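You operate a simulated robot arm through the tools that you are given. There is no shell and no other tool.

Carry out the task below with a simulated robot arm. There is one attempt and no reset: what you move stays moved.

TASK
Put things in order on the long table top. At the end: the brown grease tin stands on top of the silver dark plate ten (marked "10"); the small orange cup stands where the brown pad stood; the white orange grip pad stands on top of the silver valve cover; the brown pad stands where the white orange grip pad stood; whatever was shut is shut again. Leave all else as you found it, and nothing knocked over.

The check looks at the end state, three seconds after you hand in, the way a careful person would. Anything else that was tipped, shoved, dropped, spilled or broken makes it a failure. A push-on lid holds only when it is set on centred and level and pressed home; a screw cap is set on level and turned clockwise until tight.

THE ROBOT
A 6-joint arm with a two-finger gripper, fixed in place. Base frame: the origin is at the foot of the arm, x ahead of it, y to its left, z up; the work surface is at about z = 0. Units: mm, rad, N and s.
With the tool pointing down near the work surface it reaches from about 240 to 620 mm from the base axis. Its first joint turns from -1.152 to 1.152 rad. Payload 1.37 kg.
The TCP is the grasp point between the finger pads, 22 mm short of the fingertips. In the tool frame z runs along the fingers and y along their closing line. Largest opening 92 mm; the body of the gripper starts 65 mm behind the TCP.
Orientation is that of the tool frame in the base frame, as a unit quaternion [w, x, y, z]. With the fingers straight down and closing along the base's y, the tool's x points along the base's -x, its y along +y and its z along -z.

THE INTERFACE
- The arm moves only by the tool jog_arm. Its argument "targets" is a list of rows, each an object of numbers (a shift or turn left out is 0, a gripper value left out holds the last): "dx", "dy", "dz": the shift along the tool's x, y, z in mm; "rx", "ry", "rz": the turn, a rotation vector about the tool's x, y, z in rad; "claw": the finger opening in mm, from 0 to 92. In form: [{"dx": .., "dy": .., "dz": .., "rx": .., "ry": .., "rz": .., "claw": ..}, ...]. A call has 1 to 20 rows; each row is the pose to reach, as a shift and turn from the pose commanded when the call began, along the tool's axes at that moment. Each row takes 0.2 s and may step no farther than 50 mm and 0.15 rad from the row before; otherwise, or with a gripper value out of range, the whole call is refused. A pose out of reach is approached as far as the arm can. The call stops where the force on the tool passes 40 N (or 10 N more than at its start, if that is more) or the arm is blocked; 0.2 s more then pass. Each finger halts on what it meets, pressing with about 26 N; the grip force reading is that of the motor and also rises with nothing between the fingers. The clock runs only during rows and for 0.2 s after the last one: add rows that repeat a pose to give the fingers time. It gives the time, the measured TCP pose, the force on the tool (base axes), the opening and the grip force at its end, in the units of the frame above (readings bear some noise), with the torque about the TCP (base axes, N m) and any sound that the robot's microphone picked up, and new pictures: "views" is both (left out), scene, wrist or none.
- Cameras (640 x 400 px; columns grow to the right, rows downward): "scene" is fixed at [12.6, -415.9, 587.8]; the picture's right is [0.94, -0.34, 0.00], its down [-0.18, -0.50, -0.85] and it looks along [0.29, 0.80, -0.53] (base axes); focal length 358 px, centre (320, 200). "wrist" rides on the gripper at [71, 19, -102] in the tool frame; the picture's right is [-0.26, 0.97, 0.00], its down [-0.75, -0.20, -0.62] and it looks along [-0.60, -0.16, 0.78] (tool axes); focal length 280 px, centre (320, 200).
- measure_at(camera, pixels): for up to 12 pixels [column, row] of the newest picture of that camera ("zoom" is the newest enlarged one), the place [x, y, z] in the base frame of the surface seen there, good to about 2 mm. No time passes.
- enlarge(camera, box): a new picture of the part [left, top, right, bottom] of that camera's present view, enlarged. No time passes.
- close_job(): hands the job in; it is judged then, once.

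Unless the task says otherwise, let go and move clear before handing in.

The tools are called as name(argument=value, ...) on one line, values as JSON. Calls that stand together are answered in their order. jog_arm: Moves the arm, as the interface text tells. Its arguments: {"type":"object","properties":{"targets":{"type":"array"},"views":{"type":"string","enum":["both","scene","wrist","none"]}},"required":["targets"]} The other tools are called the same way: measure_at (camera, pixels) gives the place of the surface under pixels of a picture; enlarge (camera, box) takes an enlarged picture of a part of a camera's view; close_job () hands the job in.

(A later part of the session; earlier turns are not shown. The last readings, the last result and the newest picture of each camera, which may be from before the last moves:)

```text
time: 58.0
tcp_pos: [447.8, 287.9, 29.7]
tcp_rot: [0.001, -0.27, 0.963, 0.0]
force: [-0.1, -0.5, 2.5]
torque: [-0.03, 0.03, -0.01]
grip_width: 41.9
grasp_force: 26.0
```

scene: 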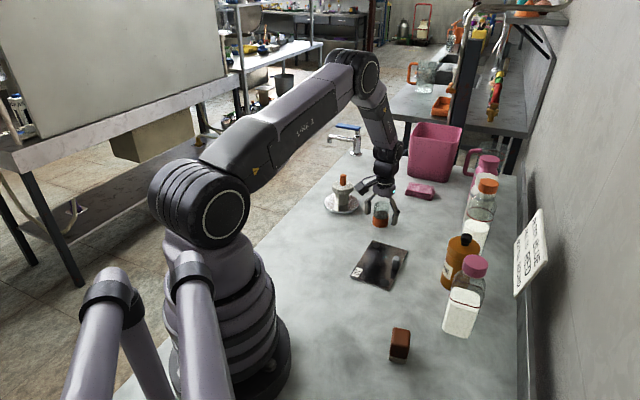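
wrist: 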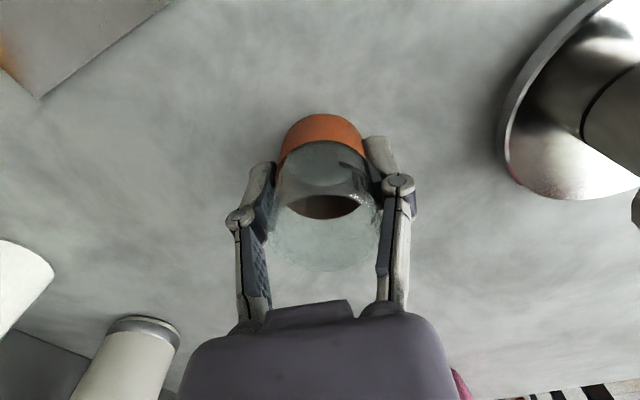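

It's gripped at 42 mm. I'll lift it and carry it with vertical fingers to above the brown pad's old place.

jog_arm(targets=[{"dz": -4}, {"dz": -15}, {"dz": -40}, {"dz": -75}, {"dz": -110}, {"dz": -140}, {"dx": 8.1, "dy": 5.9, "dz": -140}, {"dx": 24.3, "dy": 17.7, "dz": -140}, {"dx": 44.5, "dy": 32.5, "dz": -140}, {"dx": 66.8, "dy": 48.7, "dz": -140}, {"dx": 89.1, "dy": 64.9, "dz": -140}, {"dx": 111.3, "dy": 81.1, "dz": -140}, {"dx": 133.6, "dy": 97.4, "dz": -140}, {"dx": 155.8, "dy": 113.6, "dz": -140}, {"dx": 178.1, "dy": 129.8, "dz": -140}, {"dx": 194.3, "dy": 141.6, "dz": -140}, {"dx": 202.4, "dy": 147.5, "dz": -140}, {"dx": 202.4, "dy": 147.5, "dz": -140}])

enlarge(camera="scene", box=[230, 120, 350, 260])

```text
time: 61.8
tcp_pos: [199.3, 310.9, 169.3]
tcp_rot: [0.001, -0.268, 0.963, 0.0]
force: [-0.1, 0.2, 0.4]
torque: [-0.02, 0.0, 0.02]
grip_width: 41.4
grasp_force: 25.7
```

scene: 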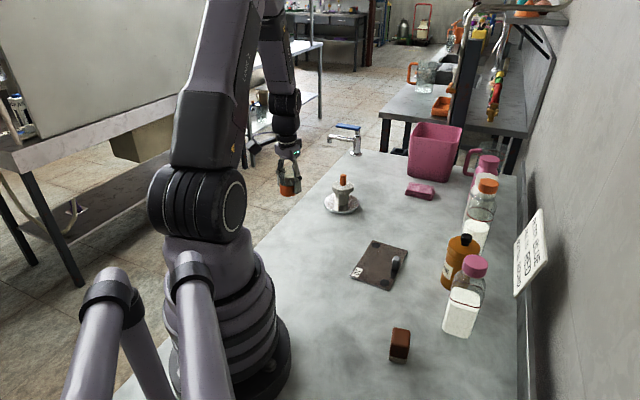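
wrist: 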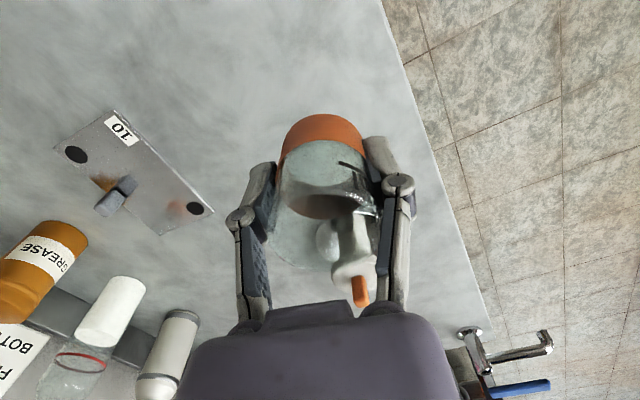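

```text
2.86 times, centred on (290, 190) of scene
```

zoom: 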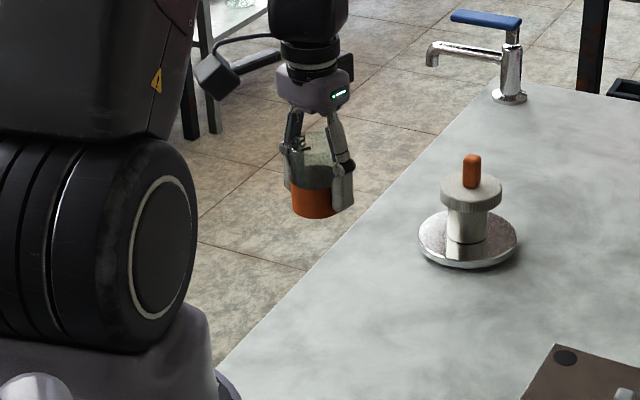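

The cup is above the target at (199.3,310.9). I'll measure the held sleeve to see the cup's centre relative to the TCP.

measure_at(camera="wrist", pixels=[[322, 120], [300, 125], [345, 128], [290, 135], [357, 140], [322, 130], [322, 138], [310, 128], [335, 126]])

measure_at(camera="scene", pixels=[[290, 188], [285, 187], [295, 188], [282, 186], [298, 187], [290, 192]])

```text
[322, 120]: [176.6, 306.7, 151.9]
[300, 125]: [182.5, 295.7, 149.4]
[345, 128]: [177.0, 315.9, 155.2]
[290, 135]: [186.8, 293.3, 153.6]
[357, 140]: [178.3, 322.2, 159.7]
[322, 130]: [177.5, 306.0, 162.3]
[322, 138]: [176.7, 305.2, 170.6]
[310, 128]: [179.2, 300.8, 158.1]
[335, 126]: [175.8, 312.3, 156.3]
```

```text
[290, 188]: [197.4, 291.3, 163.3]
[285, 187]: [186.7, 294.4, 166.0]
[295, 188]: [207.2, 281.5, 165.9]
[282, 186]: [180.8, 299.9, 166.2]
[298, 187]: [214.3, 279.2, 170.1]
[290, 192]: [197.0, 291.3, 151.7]
```

The cup's centre is about (198,311.5), which matches the brown pad's old centre to within 2 mm. I'll lower it to just above the table.

jog_arm(targets=[{"dx": 0.6, "dy": -1, "dz": 15}, {"dx": 0.6, "dy": -1, "dz": 45}, {"dx": 0.6, "dy": -1, "dz": 80}, {"dx": 0.6, "dy": -1, "dz": 108}, {"dx": 0.6, "dy": -1, "dz": 126}, {"dx": 0.6, "dy": -1, "dz": 135}, {"dx": 0.6, "dy": -1, "dz": 138}, {"dx": 0.6, "dy": -1, "dz": 138.7}, {"dx": 0.6, "dy": -1, "dz": 138.7}])

enlarge(camera="scene", box=[250, 180, 340, 260])

```text
time: 63.8
tcp_pos: [198.8, 308.0, 30.7]
tcp_rot: [0.001, -0.269, 0.963, 0.0]
force: [-0.6, -0.7, -1.2]
torque: [0.02, 0.02, 0.0]
grip_width: 41.5
grasp_force: 26.3
```

scene: 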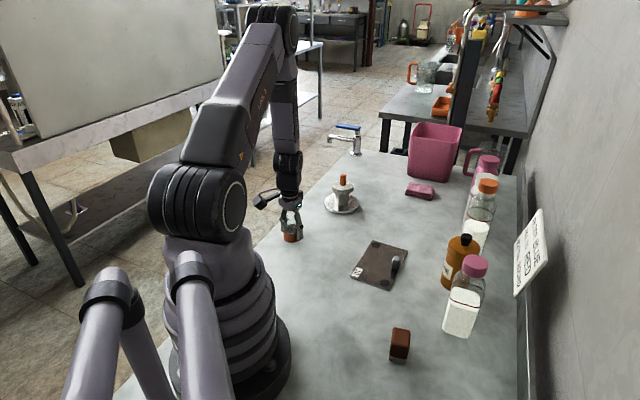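
wrist: 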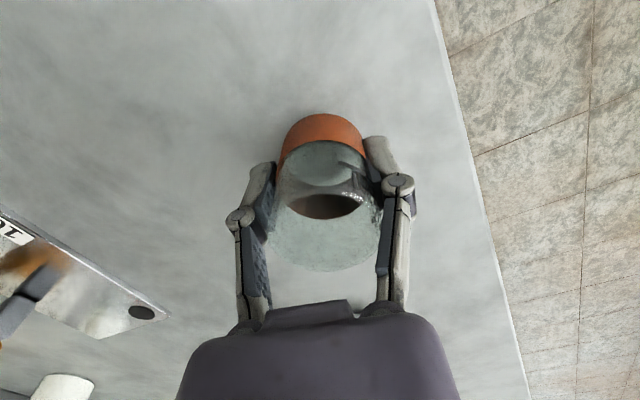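

```text
5.00 times, centred on (295, 220) of scene
```

zoom: 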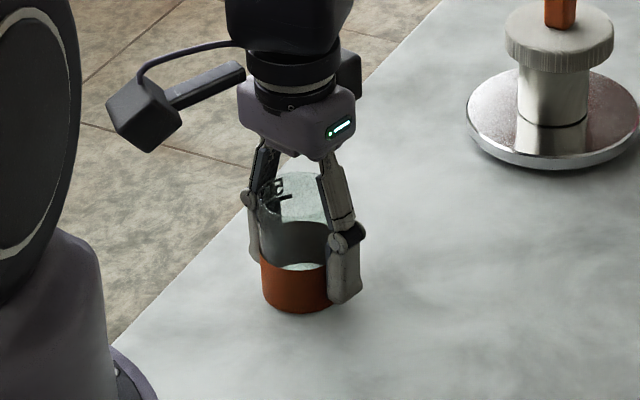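

The cup is at (198.8,308.0), nearly on the table. I'll lower it to light contact.

jog_arm(targets=[{"dz": 0.5}, {"dz": 0.9}, {"dz": 0.9}], views="none")

```text
time: 64.6
tcp_pos: [197.3, 308.9, 31.2]
tcp_rot: [0.0, -0.269, 0.963, 0.0]
force: [-0.4, 1.5, 2.8]
torque: [0.01, 0.02, 0.02]
grip_width: 41.9
grasp_force: 25.7
```

jog_arm(targets=[{"dz": 0.5}, {"dz": 0.5}], views="none")

```text
time: 65.2
tcp_pos: [198.1, 308.8, 31.2]
tcp_rot: [0.001, -0.27, 0.963, 0.0]
force: [1.9, -2.8, 11.7]
torque: [-0.1, 0.01, -0.04]
grip_width: 41.4
grasp_force: 26.1
```

Contact is firm at 11.7 N. I'll open the fingers and rise clear.

jog_arm(targets=[{"dz": -0.3, "claw": 46}, {"dz": -0.3, "claw": 56}, {"dz": -0.3, "claw": 68}, {"dz": -0.3, "claw": 72}, {"dz": -0.3, "claw": 72}, {"dz": -10, "claw": 72}, {"dz": -35, "claw": 72}, {"dz": -70, "claw": 72}, {"dz": -105, "claw": 72}, {"dz": -140, "claw": 72}, {"dz": -170, "claw": 72}, {"dz": -170, "claw": 72}])

enlarge(camera="scene", box=[250, 180, 340, 260])

```text
time: 67.8
tcp_pos: [194.6, 309.0, 200.1]
tcp_rot: [0.001, -0.269, 0.963, 0.0]
force: [0.7, -0.4, -0.1]
torque: [-0.03, 0.02, 0.03]
grip_width: 72.4
grasp_force: 0.0
```

scene: 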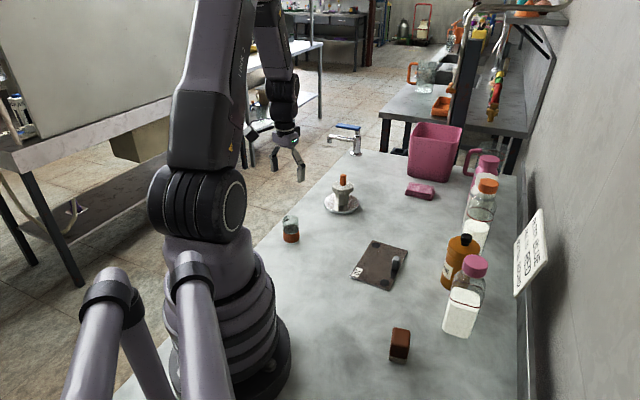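
wrist: 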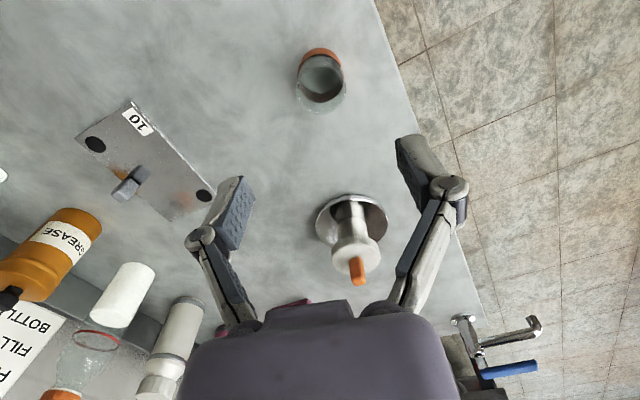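

```text
5.00 times, centred on (295, 220) of scene
```

zoom: 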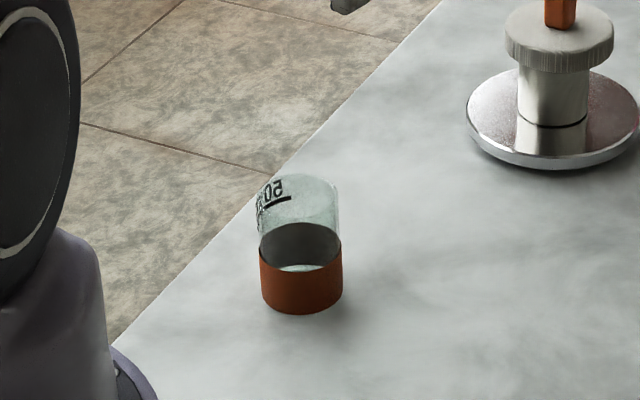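

The cup stands upright. I'll check its position from this zoom, then look at the plate for the tin.

measure_at(camera="zoom", pixels=[[301, 290], [275, 285], [330, 285], [262, 275], [340, 275], [301, 310]])

enlarge(camera="scene", box=[340, 230, 420, 300])

```text
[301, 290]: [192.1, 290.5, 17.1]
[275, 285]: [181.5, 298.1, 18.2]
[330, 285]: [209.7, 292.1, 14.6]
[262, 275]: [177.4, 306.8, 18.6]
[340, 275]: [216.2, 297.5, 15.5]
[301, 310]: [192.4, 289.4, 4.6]
```

```text
5.71 times, centred on (380, 265) of scene
```

zoom: 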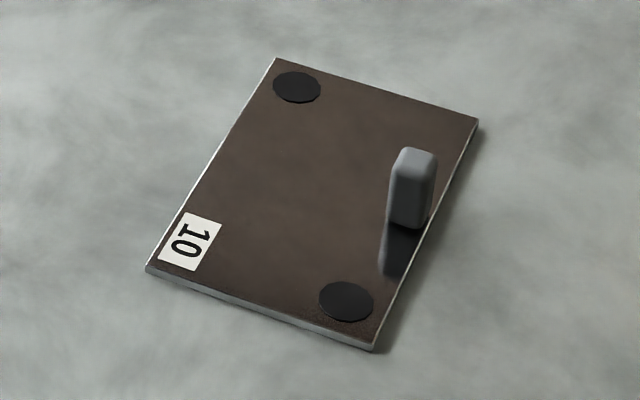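

The cup's centre is about (198.5,310), which is right. Now I measure the plate corners, dark dots and grey tab in this zoom.

measure_at(camera="zoom", pixels=[[278, 62], [474, 122], [372, 343], [150, 268], [296, 87], [346, 301], [413, 155], [408, 215], [392, 222], [425, 225], [318, 200], [390, 270]])

measure_at(camera="zoom", pixels=[[274, 90], [320, 92], [296, 102], [296, 73], [322, 300], [370, 305], [346, 318], [346, 284], [397, 165], [432, 170], [250, 200], [400, 120]])

```text
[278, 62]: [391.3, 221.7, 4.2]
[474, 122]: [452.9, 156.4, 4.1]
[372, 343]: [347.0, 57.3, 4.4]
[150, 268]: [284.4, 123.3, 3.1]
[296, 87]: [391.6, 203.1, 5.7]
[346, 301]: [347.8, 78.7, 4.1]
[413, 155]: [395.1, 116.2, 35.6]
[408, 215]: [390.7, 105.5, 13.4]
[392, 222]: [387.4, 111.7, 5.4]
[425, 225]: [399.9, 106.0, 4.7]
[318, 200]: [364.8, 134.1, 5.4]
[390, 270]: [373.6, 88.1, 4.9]
```

```text
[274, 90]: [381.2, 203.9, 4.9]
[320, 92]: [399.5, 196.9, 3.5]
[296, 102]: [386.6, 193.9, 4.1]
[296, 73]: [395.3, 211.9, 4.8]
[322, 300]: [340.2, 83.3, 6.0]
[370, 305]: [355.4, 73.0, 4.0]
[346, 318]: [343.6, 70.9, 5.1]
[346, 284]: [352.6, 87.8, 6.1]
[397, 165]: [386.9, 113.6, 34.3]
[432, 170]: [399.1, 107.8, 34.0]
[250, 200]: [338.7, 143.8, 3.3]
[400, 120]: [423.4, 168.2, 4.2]
```

The dots are flush with the plate top (z≈4.3), and the grey tab stands near the right edge at about (396,113). The tin's knob blocks a straight-down grip, so I'll grip its body with a sideways lean; first I move above it, turning the closing line to radial.

jog_arm(targets=[{"dx": -5, "dy": -18, "dz": -10, "rz": -0.05, "claw": 80}, {"dx": -17.96, "dy": -65.1, "dz": -20, "rz": -0.18, "claw": 92}, {"dx": -26.9, "dy": -97.7, "dz": -30, "rz": -0.272, "claw": 92}, {"dx": -35.9, "dy": -130.3, "dz": -30, "rz": -0.362, "claw": 92}, {"dx": -44.9, "dy": -162.9, "dz": -30, "rz": -0.453, "claw": 92}, {"dx": -53.9, "dy": -195.4, "dz": -30, "rz": -0.544, "claw": 92}, {"dx": -62.9, "dy": -228, "dz": -30, "rz": -0.634, "claw": 92}, {"dx": -71.8, "dy": -260.6, "dz": -30, "rz": -0.725, "claw": 92}, {"dx": -80.8, "dy": -293.1, "dz": -30, "rz": -0.815, "claw": 92}, {"dx": -89.8, "dy": -325.7, "dz": -30, "rz": -0.906, "claw": 92}, {"dx": -98.8, "dy": -358.3, "dz": -30, "rz": -0.997, "claw": 92}, {"dx": -107.8, "dy": -390.8, "dz": -30, "rz": -1.087, "claw": 92}, {"dx": -107.8, "dy": -390.8, "dz": -30, "rz": -1.087, "claw": 92}])

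```text
time: 70.6
tcp_pos: [492.6, 28.8, 229.6]
tcp_rot: [0.0, 0.728, -0.686, 0.0]
force: [0.2, 0.2, -0.2]
torque: [-0.02, -0.04, 0.02]
grip_width: 92.1
grasp_force: 0.2
```

scene: 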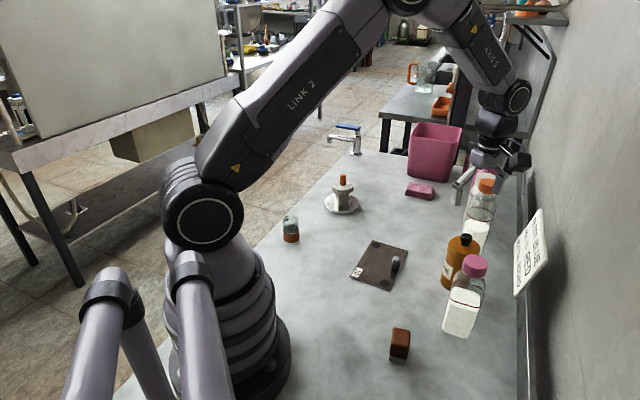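
wrist: 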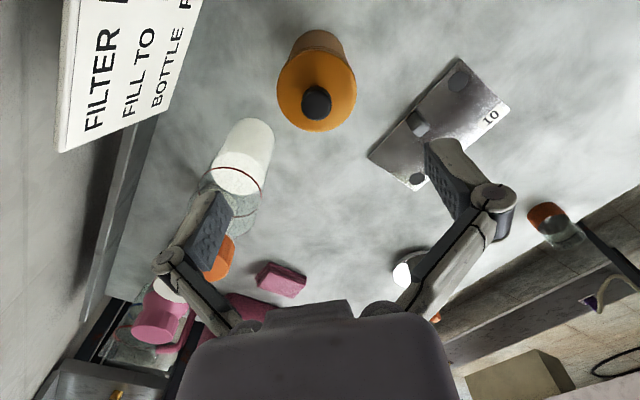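

I'm above the tin at (492.6,28.8,229.6), with the tin at wrist (316,90). I'll zoom on it to see the lid edge and the knob, and check where the wall sign is.

enlarge(camera="wrist", box=[266, 20, 366, 140])

measure_at(camera="scene", pixels=[[530, 250], [545, 225], [520, 290], [560, 200], [518, 160], [475, 250], [472, 265], [480, 190]])

```text
3.33 times, centred on (316, 80) of wrist
```

zoom: 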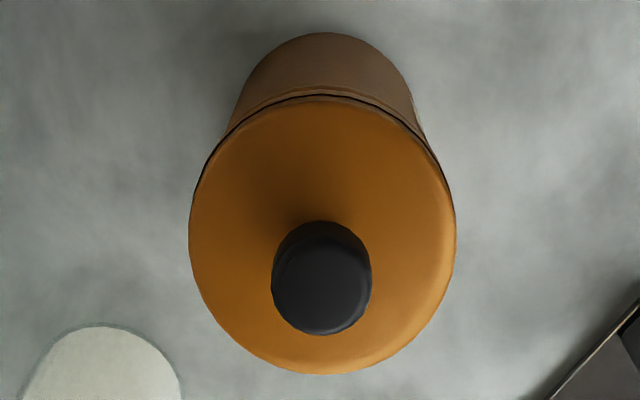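

```text
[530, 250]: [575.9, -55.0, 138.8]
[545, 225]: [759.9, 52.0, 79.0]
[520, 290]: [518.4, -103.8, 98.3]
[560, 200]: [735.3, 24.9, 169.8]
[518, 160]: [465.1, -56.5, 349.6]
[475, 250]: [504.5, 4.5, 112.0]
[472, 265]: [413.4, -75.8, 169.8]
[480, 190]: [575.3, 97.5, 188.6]
```

The sign card stands around (518–600, -104…-40), clear of my approach from above. Measuring the tin's rim and knob from this zoom.

measure_at(camera="zoom", pixels=[[195, 230], [450, 230], [320, 370], [320, 105], [240, 350], [410, 330], [320, 290], [277, 280], [368, 280], [320, 328], [320, 60], [320, 85]])

measure_at(camera="zoom", pixels=[[320, 245], [320, 215], [240, 120], [410, 120], [260, 75], [385, 70], [320, 37], [320, 93], [200, 180], [445, 180], [232, 125], [418, 125]])

```text
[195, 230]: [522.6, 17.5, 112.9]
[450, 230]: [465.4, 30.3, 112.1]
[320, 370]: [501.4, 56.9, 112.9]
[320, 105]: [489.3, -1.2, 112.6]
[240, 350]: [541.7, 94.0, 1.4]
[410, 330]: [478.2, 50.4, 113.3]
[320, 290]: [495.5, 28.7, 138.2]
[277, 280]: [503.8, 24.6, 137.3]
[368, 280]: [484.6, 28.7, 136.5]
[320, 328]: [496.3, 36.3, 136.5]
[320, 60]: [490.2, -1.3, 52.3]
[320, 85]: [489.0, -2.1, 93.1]
```

```text
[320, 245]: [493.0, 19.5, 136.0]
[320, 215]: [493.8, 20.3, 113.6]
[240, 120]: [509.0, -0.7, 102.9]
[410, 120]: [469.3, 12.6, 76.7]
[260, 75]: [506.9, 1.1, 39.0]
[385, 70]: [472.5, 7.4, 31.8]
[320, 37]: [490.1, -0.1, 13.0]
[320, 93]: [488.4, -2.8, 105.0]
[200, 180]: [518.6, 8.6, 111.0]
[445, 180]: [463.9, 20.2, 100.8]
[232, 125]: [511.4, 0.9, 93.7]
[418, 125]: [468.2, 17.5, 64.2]
```

The tin's axis is about (494,28.3), body diameter ≈58, lid skirt from z≈97, and knob radius ≈9.6. Now I lean the tool 0.36 rad so the gripper body moves to the left of the knob.

jog_arm(targets=[{"ry": 0.1}, {"ry": 0.2}, {"ry": 0.3}, {"ry": 0.36}, {"ry": 0.36}])

```text
time: 71.8
tcp_pos: [493.5, 31.1, 229.9]
tcp_rot: [0.122, 0.717, -0.674, 0.131]
force: [0.2, 0.0, 0.3]
torque: [0.0, -0.02, -0.02]
grip_width: 91.9
grasp_force: 0.1
```

scene: 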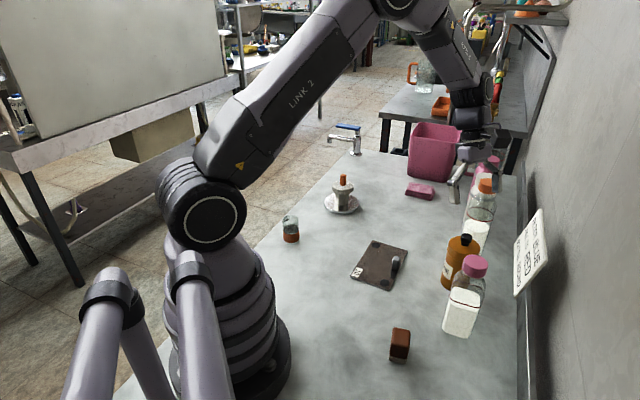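
wrist: 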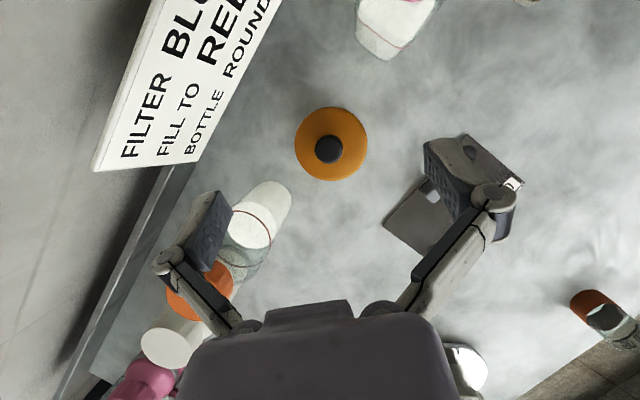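

The lean matches expectations: the lid centre shows at wrist (330,144) against a predicted (331,146). I'll descend partway to z≈150 and check the fingers straddle the tin.

jog_arm(targets=[{"dx": -6, "dy": -0.3, "dz": 18}, {"dx": -13, "dy": -0.6, "dz": 38}, {"dx": -20, "dy": -0.77, "dz": 58}, {"dx": -26.4, "dy": -0.77, "dz": 75.6}, {"dx": -26.4, "dy": -0.77, "dz": 75.6}])

enlarge(camera="scene", box=[420, 150, 520, 290])

```text
time: 73.0
tcp_pos: [494.2, 29.5, 150.2]
tcp_rot: [0.122, 0.716, -0.675, 0.131]
force: [-0.9, -0.5, 0.0]
torque: [0.03, 0.03, 0.04]
grip_width: 92.4
grasp_force: 0.0
```

scene: 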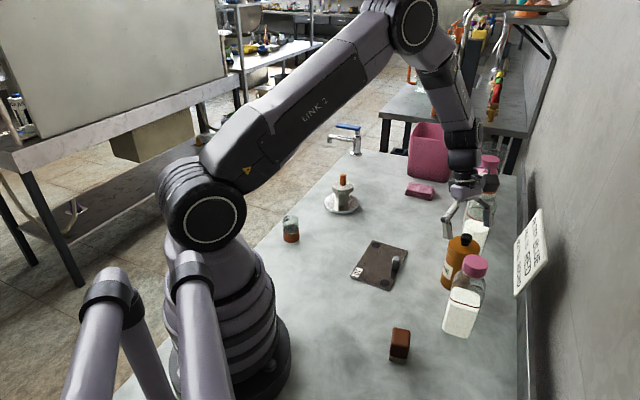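
wrist: 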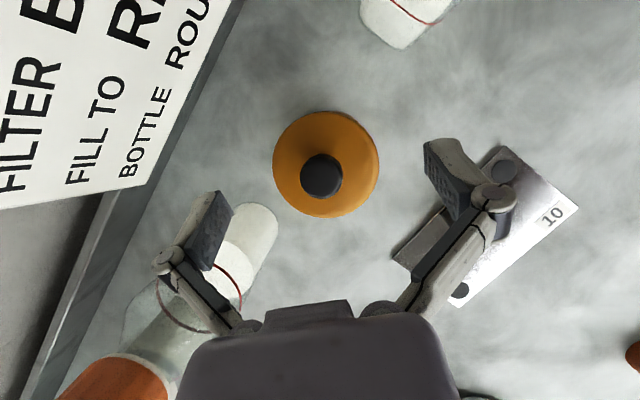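

```text
2.86 times, centred on (470, 220) of scene
```

zoom: 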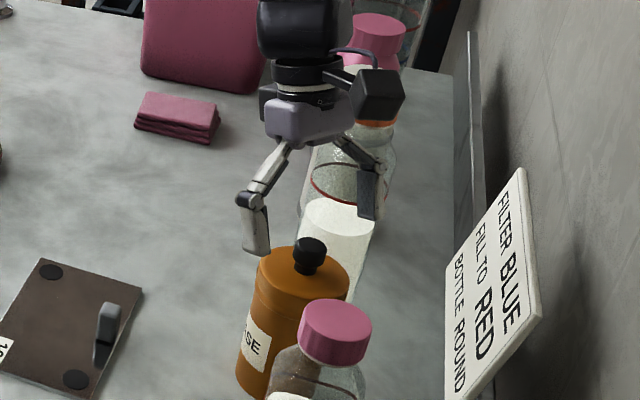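

The fingers are well clear on both sides of the tin (lid spans 272–379 px). I'll descend to z≈62.

jog_arm(targets=[{"dx": -5.6, "dy": 0.1, "dz": 19.3}, {"dx": -14.4, "dy": 0.1, "dz": 42.7}, {"dx": -21.5, "dy": 0.1, "dz": 61.4}, {"dx": -26.8, "dy": 0.1, "dz": 75.5}, {"dx": -29.6, "dy": 0.1, "dz": 83}, {"dx": -29.6, "dy": 0.1, "dz": 83}])

enlarge(camera="scene", box=[410, 180, 510, 310])

```text
time: 74.2
tcp_pos: [499.1, 26.3, 71.2]
tcp_rot: [0.119, 0.715, -0.675, 0.136]
force: [-2.3, 0.0, 11.1]
torque: [0.04, -0.19, 0.07]
grip_width: 92.2
grasp_force: 0.1
stopped in row 5: the force on the tool passed its limit at 52 N (the readings are from after the stop); the commanded pose is now the measured one
```

scene: 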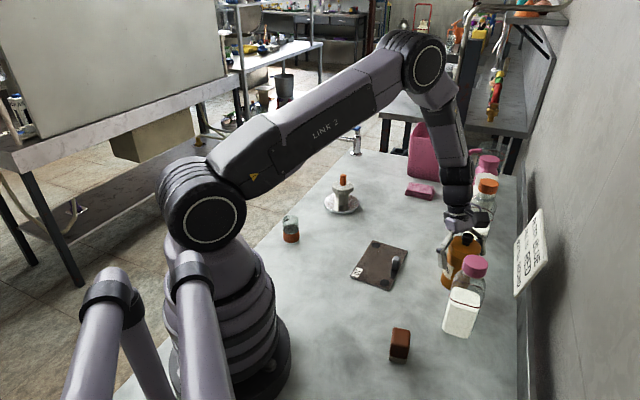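
wrist: 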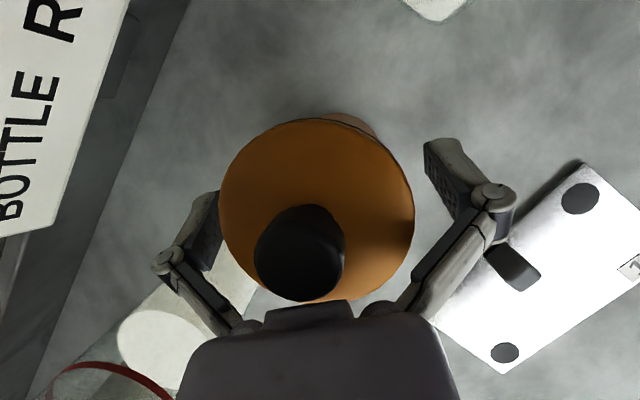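

```text
3.08 times, centred on (460, 245) of scene
```

zoom: 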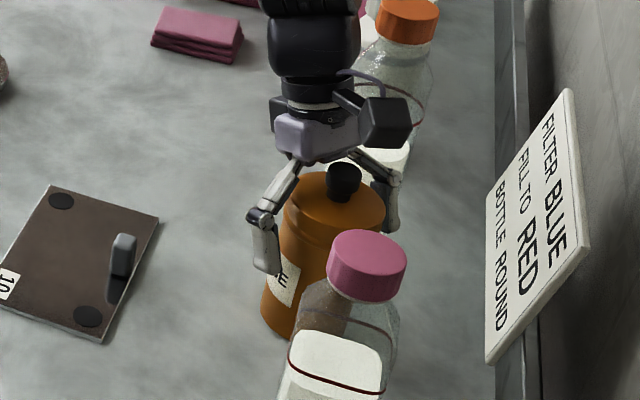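

The descent stopped on contact at z≈71, earlier than I'd planned, so something touched the tin's lid or knob. I'll zoom in to see what's touching and whether the tin moved.

enlarge(camera="wrist", box=[200, 100, 440, 330])

enlarge(camera="scene", box=[430, 200, 500, 300])

```text
1.74 times, centred on (320, 215) of wrist
```

zoom: 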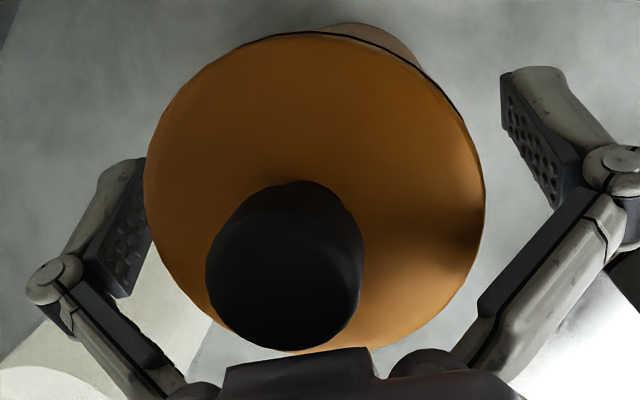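

```text
4.00 times, centred on (465, 250) of scene
```

zoom: 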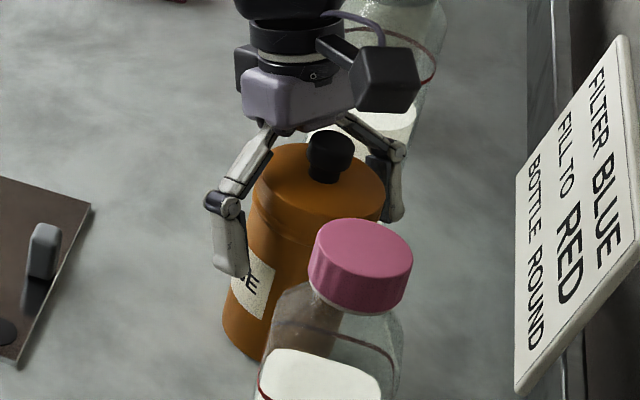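

The tin hasn't moved: its lid is still at scene (464,245) and its foot at (441,282). The knob touched the palm at this lean, so I'll back straight up 40 mm and re-centre before leaning further.

jog_arm(targets=[{"dx": 1.8, "dz": -4.7}, {"dx": 5.3, "dy": -0.2, "dz": -14}, {"dx": 10, "dy": -0.4, "dz": -26}, {"dx": 14.2, "dy": -0.5, "dz": -37.3}, {"dx": 13.1, "dy": 3.4, "dz": -37.8}, {"dx": 13.1, "dy": 3.4, "dz": -37.8}])

enlarge(camera="scene", box=[430, 200, 500, 300])

```text
time: 75.6
tcp_pos: [494.1, 27.8, 110.9]
tcp_rot: [0.119, 0.716, -0.675, 0.134]
force: [-0.4, -0.3, 0.6]
torque: [-0.02, -0.03, 0.02]
grip_width: 91.9
grasp_force: 0.1
```

scene: 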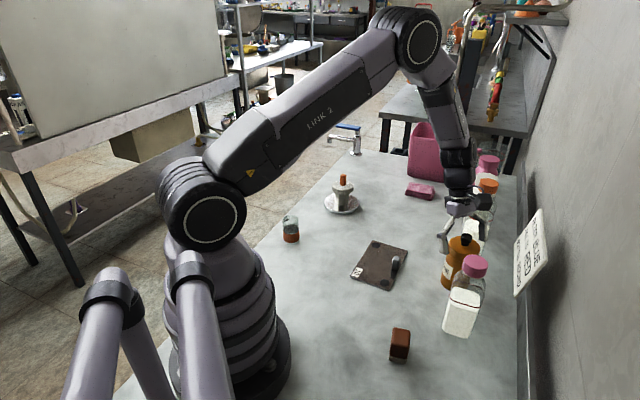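
wrist: 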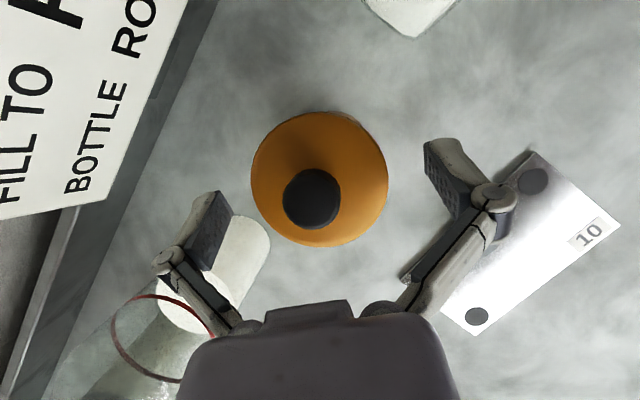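

```text
4.00 times, centred on (465, 250) of scene
```

zoom: 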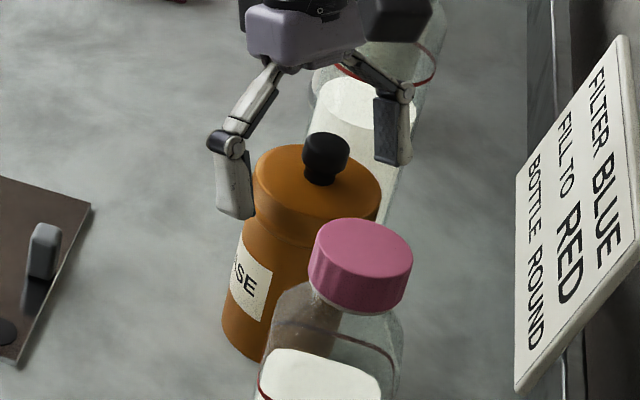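

The tin is unchanged after backing off (knob at scene (466,238), as before). I'll zoom on the tin's shoulder to see exactly where the lid edge is.

enlarge(camera="scene", box=[438, 228, 486, 292])

```text
6.25 times, centred on (462, 260) of scene
```

zoom: 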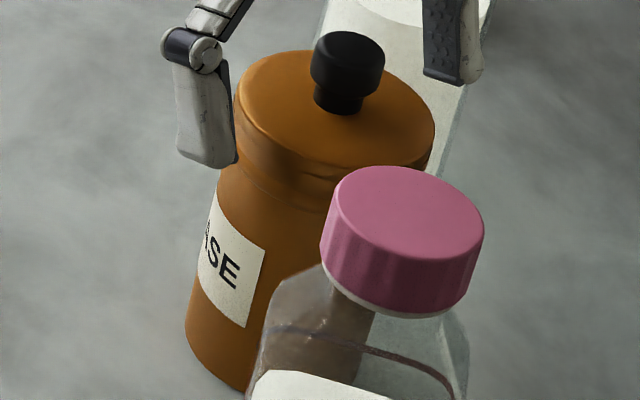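

measure_at(camera="zoom", pixels=[[280, 120], [280, 145], [280, 160], [280, 170], [280, 180], [280, 190], [280, 200], [280, 215], [270, 240], [250, 300], [215, 150], [320, 180]])

enlarge(camera="wrist", box=[240, 100, 400, 260])

```text
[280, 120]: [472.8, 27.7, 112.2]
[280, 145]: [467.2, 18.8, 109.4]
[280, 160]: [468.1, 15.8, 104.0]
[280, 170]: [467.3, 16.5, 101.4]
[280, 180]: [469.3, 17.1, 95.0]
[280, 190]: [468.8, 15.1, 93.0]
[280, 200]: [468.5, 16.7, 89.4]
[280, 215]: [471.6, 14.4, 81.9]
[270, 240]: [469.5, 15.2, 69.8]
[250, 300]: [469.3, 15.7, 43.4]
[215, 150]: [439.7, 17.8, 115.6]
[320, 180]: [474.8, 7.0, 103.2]
```

```text
2.50 times, centred on (320, 180) of wrist
```

zoom: 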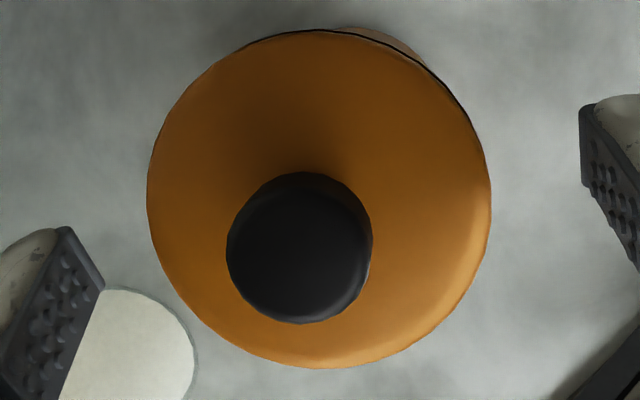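

The lid's lower edge is at about z≈93–95, so gripping the body below 85 is right. I'll lean 0.14 rad more (to about 0.5) here at z≈111, which lets the knob clear the palm.

jog_arm(targets=[{"rx": -0.006, "ry": 0.07}, {"rx": -0.011, "ry": 0.14}, {"rx": -0.011, "ry": 0.14}])

enlarge(camera="scene", box=[430, 190, 500, 290])

```text
time: 76.4
tcp_pos: [494.8, 27.8, 111.0]
tcp_rot: [0.17, 0.703, -0.666, 0.18]
force: [0.0, -0.1, 0.1]
torque: [0.01, -0.02, -0.03]
grip_width: 91.8
grasp_force: 0.0
```

scene: 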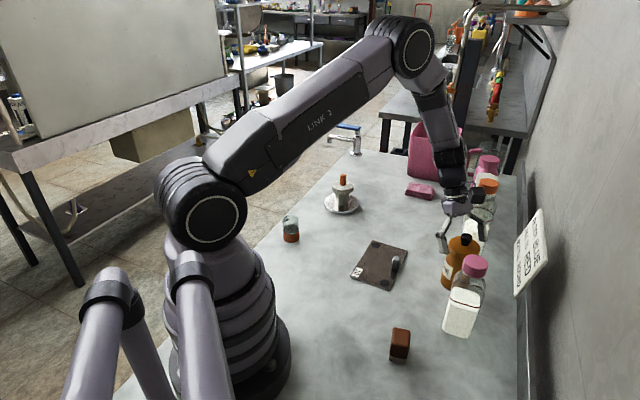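
wrist: 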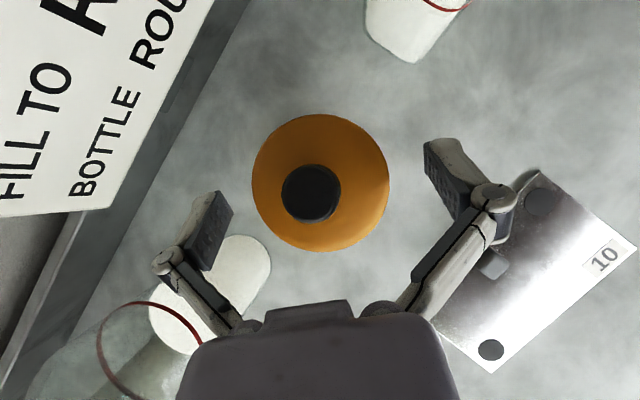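

```text
4.00 times, centred on (465, 240) of scene
```

zoom: 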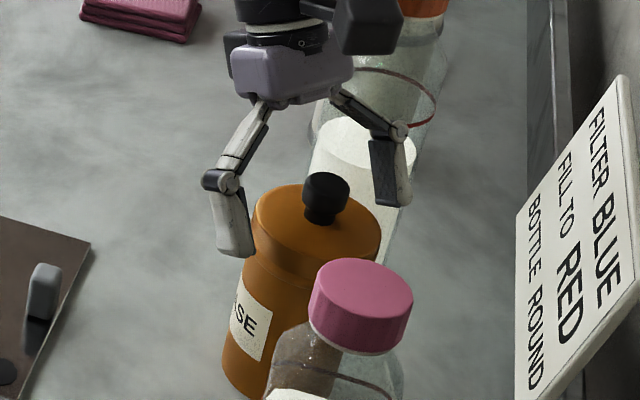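

Lean is now 0.5 rad and level across the fingers. Before descending, I'll check how near the white-filled bottle is to the far finger.

measure_at(camera="wrist", pixels=[[255, 245], [240, 240], [225, 290], [262, 270], [215, 320], [130, 305], [110, 340], [200, 225], [320, 190], [320, 130], [258, 180], [383, 180]])

measure_at(camera="scene", pixels=[[480, 232], [478, 240], [466, 232], [490, 232], [485, 210], [481, 190], [469, 236]])

```text
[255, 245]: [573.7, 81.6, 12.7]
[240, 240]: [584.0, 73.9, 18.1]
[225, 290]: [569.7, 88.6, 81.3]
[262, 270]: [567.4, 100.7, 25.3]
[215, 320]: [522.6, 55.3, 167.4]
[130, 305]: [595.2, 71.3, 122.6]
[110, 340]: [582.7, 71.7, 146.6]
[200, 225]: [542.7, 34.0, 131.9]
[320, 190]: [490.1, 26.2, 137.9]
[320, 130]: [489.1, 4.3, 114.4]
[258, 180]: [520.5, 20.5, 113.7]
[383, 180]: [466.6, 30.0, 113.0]
```

```text
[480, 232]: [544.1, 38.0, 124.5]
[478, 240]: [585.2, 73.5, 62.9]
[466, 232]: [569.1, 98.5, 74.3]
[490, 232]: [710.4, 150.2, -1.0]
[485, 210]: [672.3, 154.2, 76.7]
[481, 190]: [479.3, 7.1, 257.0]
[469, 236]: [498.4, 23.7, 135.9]
```

The bottle stays over 45 mm from the far finger. I'll descend to z≈65.

jog_arm(targets=[{"dx": -7.2, "dz": 13.1}, {"dx": -13.4, "dz": 24.5}, {"dx": -17.3, "dz": 31.5}, {"dx": -19.7, "dz": 35.9}, {"dx": -21.1, "dz": 38.5}, {"dx": -22, "dz": 40.3}, {"dx": -22, "dz": 40.3}])

enlarge(camera="scene", box=[430, 190, 500, 300])

```text
time: 78.0
tcp_pos: [495.0, 27.9, 64.2]
tcp_rot: [0.17, 0.704, -0.665, 0.181]
force: [0.2, 0.6, 0.8]
torque: [0.01, 0.02, 0.01]
grip_width: 91.9
grasp_force: 0.0
```

scene: 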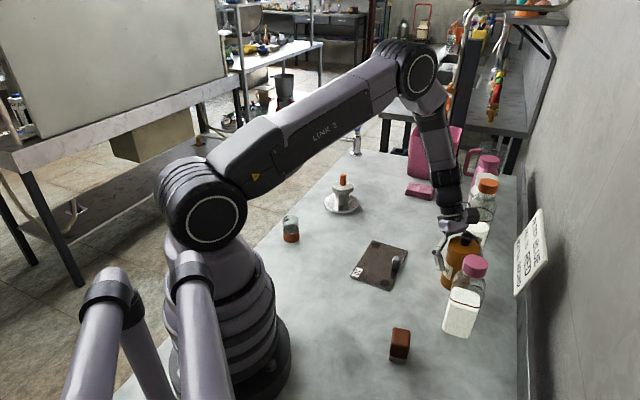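
wrist: 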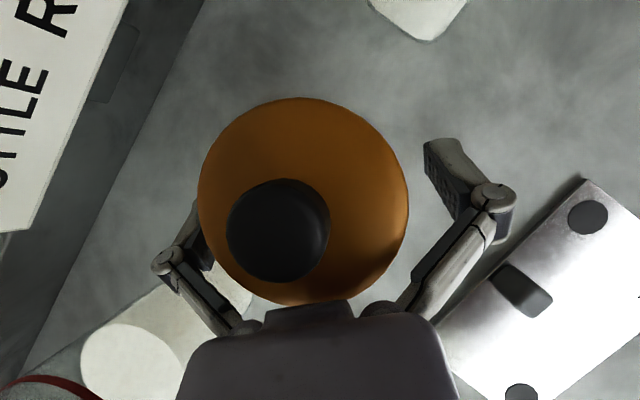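

```text
3.64 times, centred on (465, 245) of scene
```

zoom: 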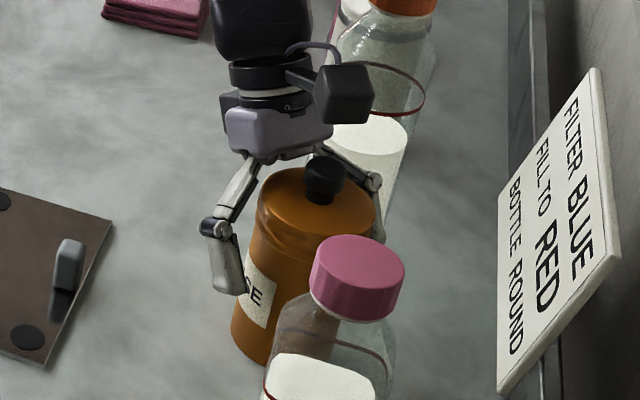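

I reached z=64.2 with no contact force. Closing on the tin body gradually.

jog_arm(targets=[{"claw": 80}, {"claw": 70}, {"claw": 62}, {"claw": 57}, {"claw": 52}, {"claw": 50}, {"claw": 50}])

enlarge(camera="scene", box=[430, 190, 500, 300])

```text
time: 79.6
tcp_pos: [494.8, 27.3, 65.9]
tcp_rot: [0.17, 0.704, -0.666, 0.181]
force: [3.1, 6.3, 19.3]
torque: [-0.27, -0.18, 0.07]
grip_width: 59.0
grasp_force: 25.8
```

scene: 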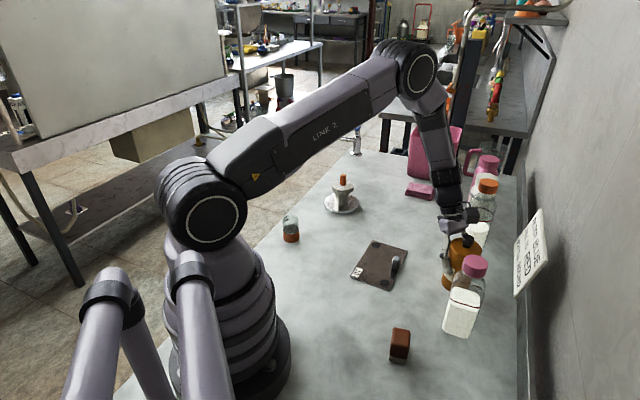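
wrist: 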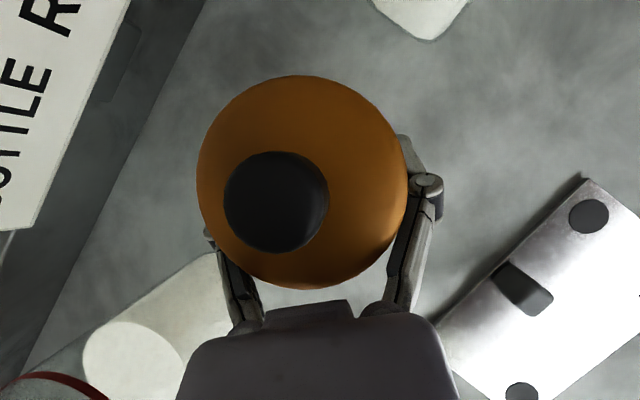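

```text
3.64 times, centred on (465, 245) of scene
```

zoom: 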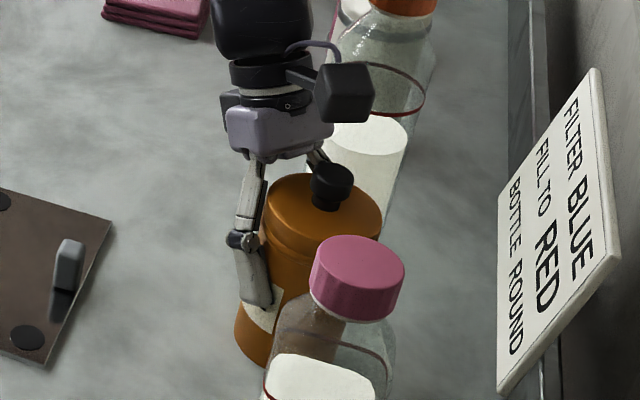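

The grip closed at 59 mm with 19 N upward on the tool, and the tin seems to have slid a few mm toward the right. I'll zoom to see whether the pads are on the body or on the lid's skirt.

enlarge(camera="scene", box=[435, 220, 490, 295])

enlarge(camera="wrist", box=[180, 60, 460, 330])

```text
5.33 times, centred on (462, 258) of scene
```

zoom: 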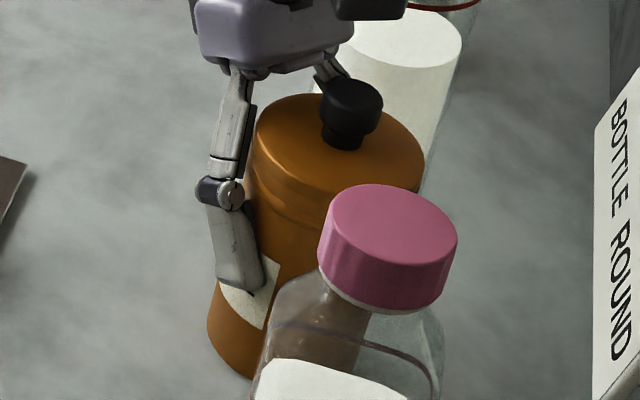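

```text
1.48 times, centred on (320, 195) of wrist
```

zoom: 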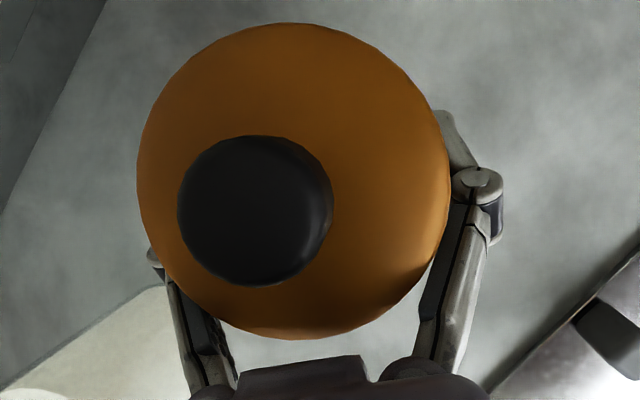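

The near link's slope brushes the lid rim, which explains the slide. I'll measure where the tin now stands before regripping with the tin offset toward the pad's outer edge.

measure_at(camera="wrist", pixels=[[203, 180], [403, 180], [303, 81], [303, 283], [230, 115], [375, 115], [230, 250], [375, 250], [276, 165], [276, 240], [228, 200], [325, 200]])

measure_at(camera="scene", pixels=[[466, 239], [449, 246], [453, 240], [462, 253], [470, 251], [441, 280], [447, 288], [443, 285], [470, 236]])

```text
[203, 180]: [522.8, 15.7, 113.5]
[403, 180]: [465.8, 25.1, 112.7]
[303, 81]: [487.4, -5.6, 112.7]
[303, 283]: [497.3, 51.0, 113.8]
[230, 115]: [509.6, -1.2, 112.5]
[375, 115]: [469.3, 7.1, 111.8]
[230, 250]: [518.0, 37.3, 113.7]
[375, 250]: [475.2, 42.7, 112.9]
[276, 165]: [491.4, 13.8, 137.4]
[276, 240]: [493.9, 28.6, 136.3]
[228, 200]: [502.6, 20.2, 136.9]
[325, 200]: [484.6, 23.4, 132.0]
```

```text
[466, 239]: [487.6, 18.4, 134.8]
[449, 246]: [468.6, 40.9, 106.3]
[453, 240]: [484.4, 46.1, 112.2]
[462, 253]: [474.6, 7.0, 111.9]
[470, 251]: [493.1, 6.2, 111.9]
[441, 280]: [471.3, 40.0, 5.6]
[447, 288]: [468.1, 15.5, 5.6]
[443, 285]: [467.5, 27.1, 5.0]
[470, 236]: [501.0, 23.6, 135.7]
```

The tin slid about 5 mm toward -y but stays level with its lid centred (lid centre ≈(494,22.5)). I'll open, shift the gripper about 3 mm left so the links clear the lid, and regrip.

jog_arm(targets=[{"claw": 66}, {"claw": 76}, {"claw": 76}, {"dx": -1.2, "dy": 0.1, "dz": -1, "claw": 76}, {"dx": -2.4, "dy": 0.24, "dz": -1.9, "claw": 76}, {"dx": -2.4, "dy": 0.24, "dz": -1.9, "claw": 76}])

```text
time: 81.0
tcp_pos: [493.2, 30.5, 65.0]
tcp_rot: [0.171, 0.704, -0.665, 0.181]
force: [-0.2, -0.8, -0.5]
torque: [-0.03, -0.03, -0.01]
grip_width: 76.3
grasp_force: 0.0
```

scene: 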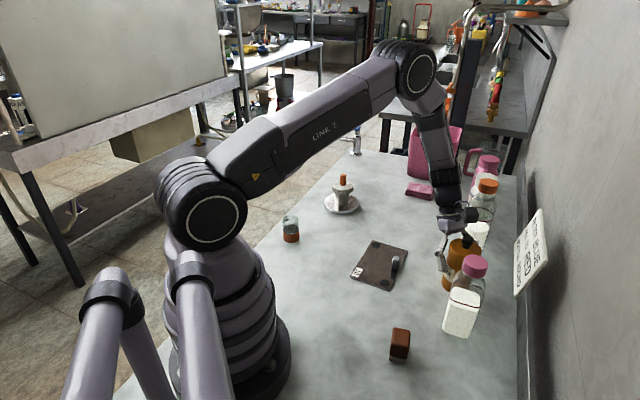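
wrist: 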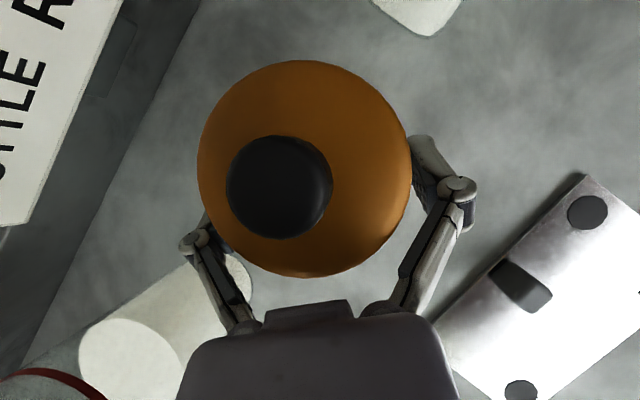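

The force is relieved and the lid now sits further from the links. Closing again.

jog_arm(targets=[{"claw": 68}, {"claw": 62}, {"claw": 58}, {"claw": 54}, {"claw": 50}, {"claw": 50}])

measure_at(camera="wrist", pixels=[[203, 165], [407, 165], [303, 66], [303, 270], [230, 110], [375, 110]])

```text
time: 82.4
tcp_pos: [495.4, 31.0, 64.4]
tcp_rot: [0.171, 0.704, -0.666, 0.181]
force: [-2.2, -0.1, 1.6]
torque: [0.01, 0.11, -0.03]
grip_width: 59.0
grasp_force: 26.0
```

scene: 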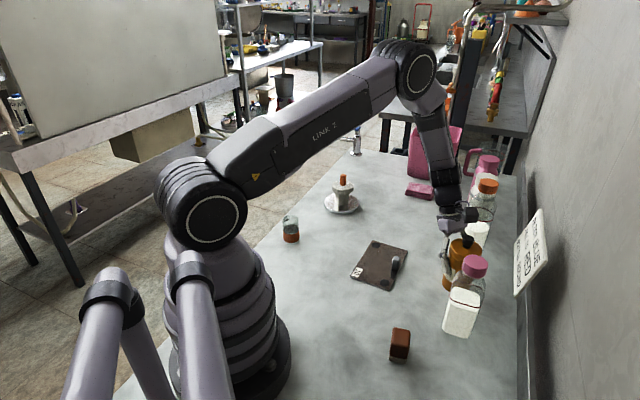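
wrist: 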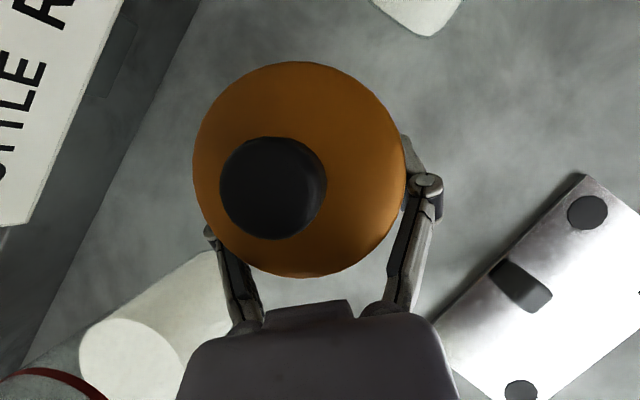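

```text
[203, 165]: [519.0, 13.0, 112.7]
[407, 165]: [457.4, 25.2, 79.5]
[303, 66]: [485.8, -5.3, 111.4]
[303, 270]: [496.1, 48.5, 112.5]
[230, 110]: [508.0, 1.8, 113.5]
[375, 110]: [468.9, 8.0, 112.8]
```

This time the grip is clean: 59.0 mm, near-zero side force, and the tin didn't move. I'll lift just 5 mm and check that the body comes up with the lid.

jog_arm(targets=[{"dx": 0.5, "dz": -0.9}, {"dx": 1.2, "dz": -2.2}, {"dx": 2.4, "dz": -4.4}, {"dx": 2.4, "dz": -4.4}])

enlarge(camera="scene", box=[435, 220, 490, 295])

```text
time: 83.4
tcp_pos: [492.7, 30.2, 68.6]
tcp_rot: [0.17, 0.704, -0.665, 0.181]
force: [0.0, -1.2, -2.6]
torque: [0.02, -0.01, 0.04]
grip_width: 58.5
grasp_force: 25.8
```

scene: 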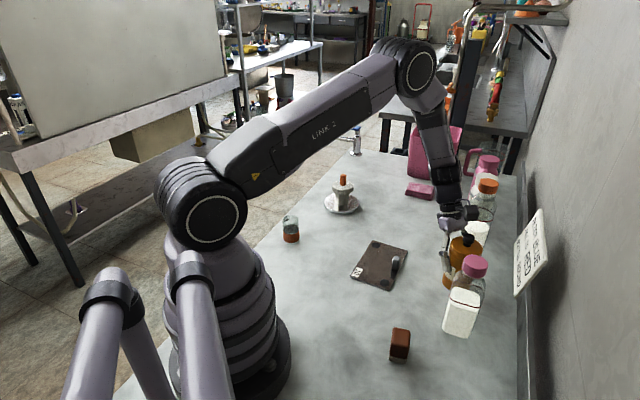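
wrist: 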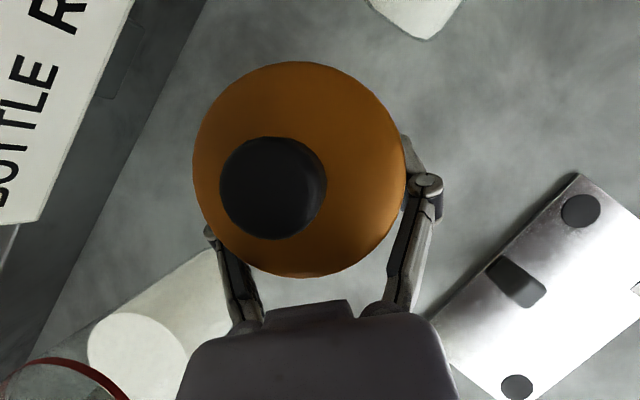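

```text
5.33 times, centred on (462, 258) of scene
```

zoom: 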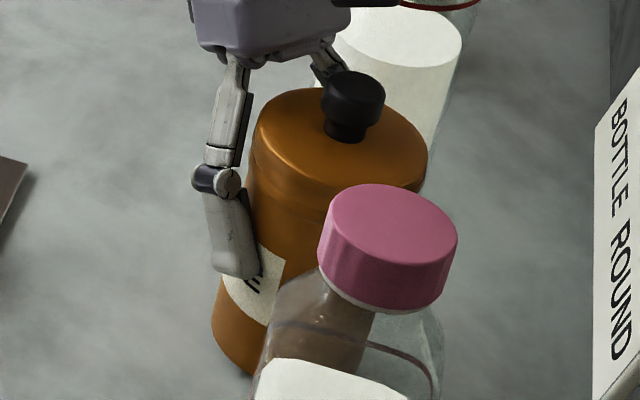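

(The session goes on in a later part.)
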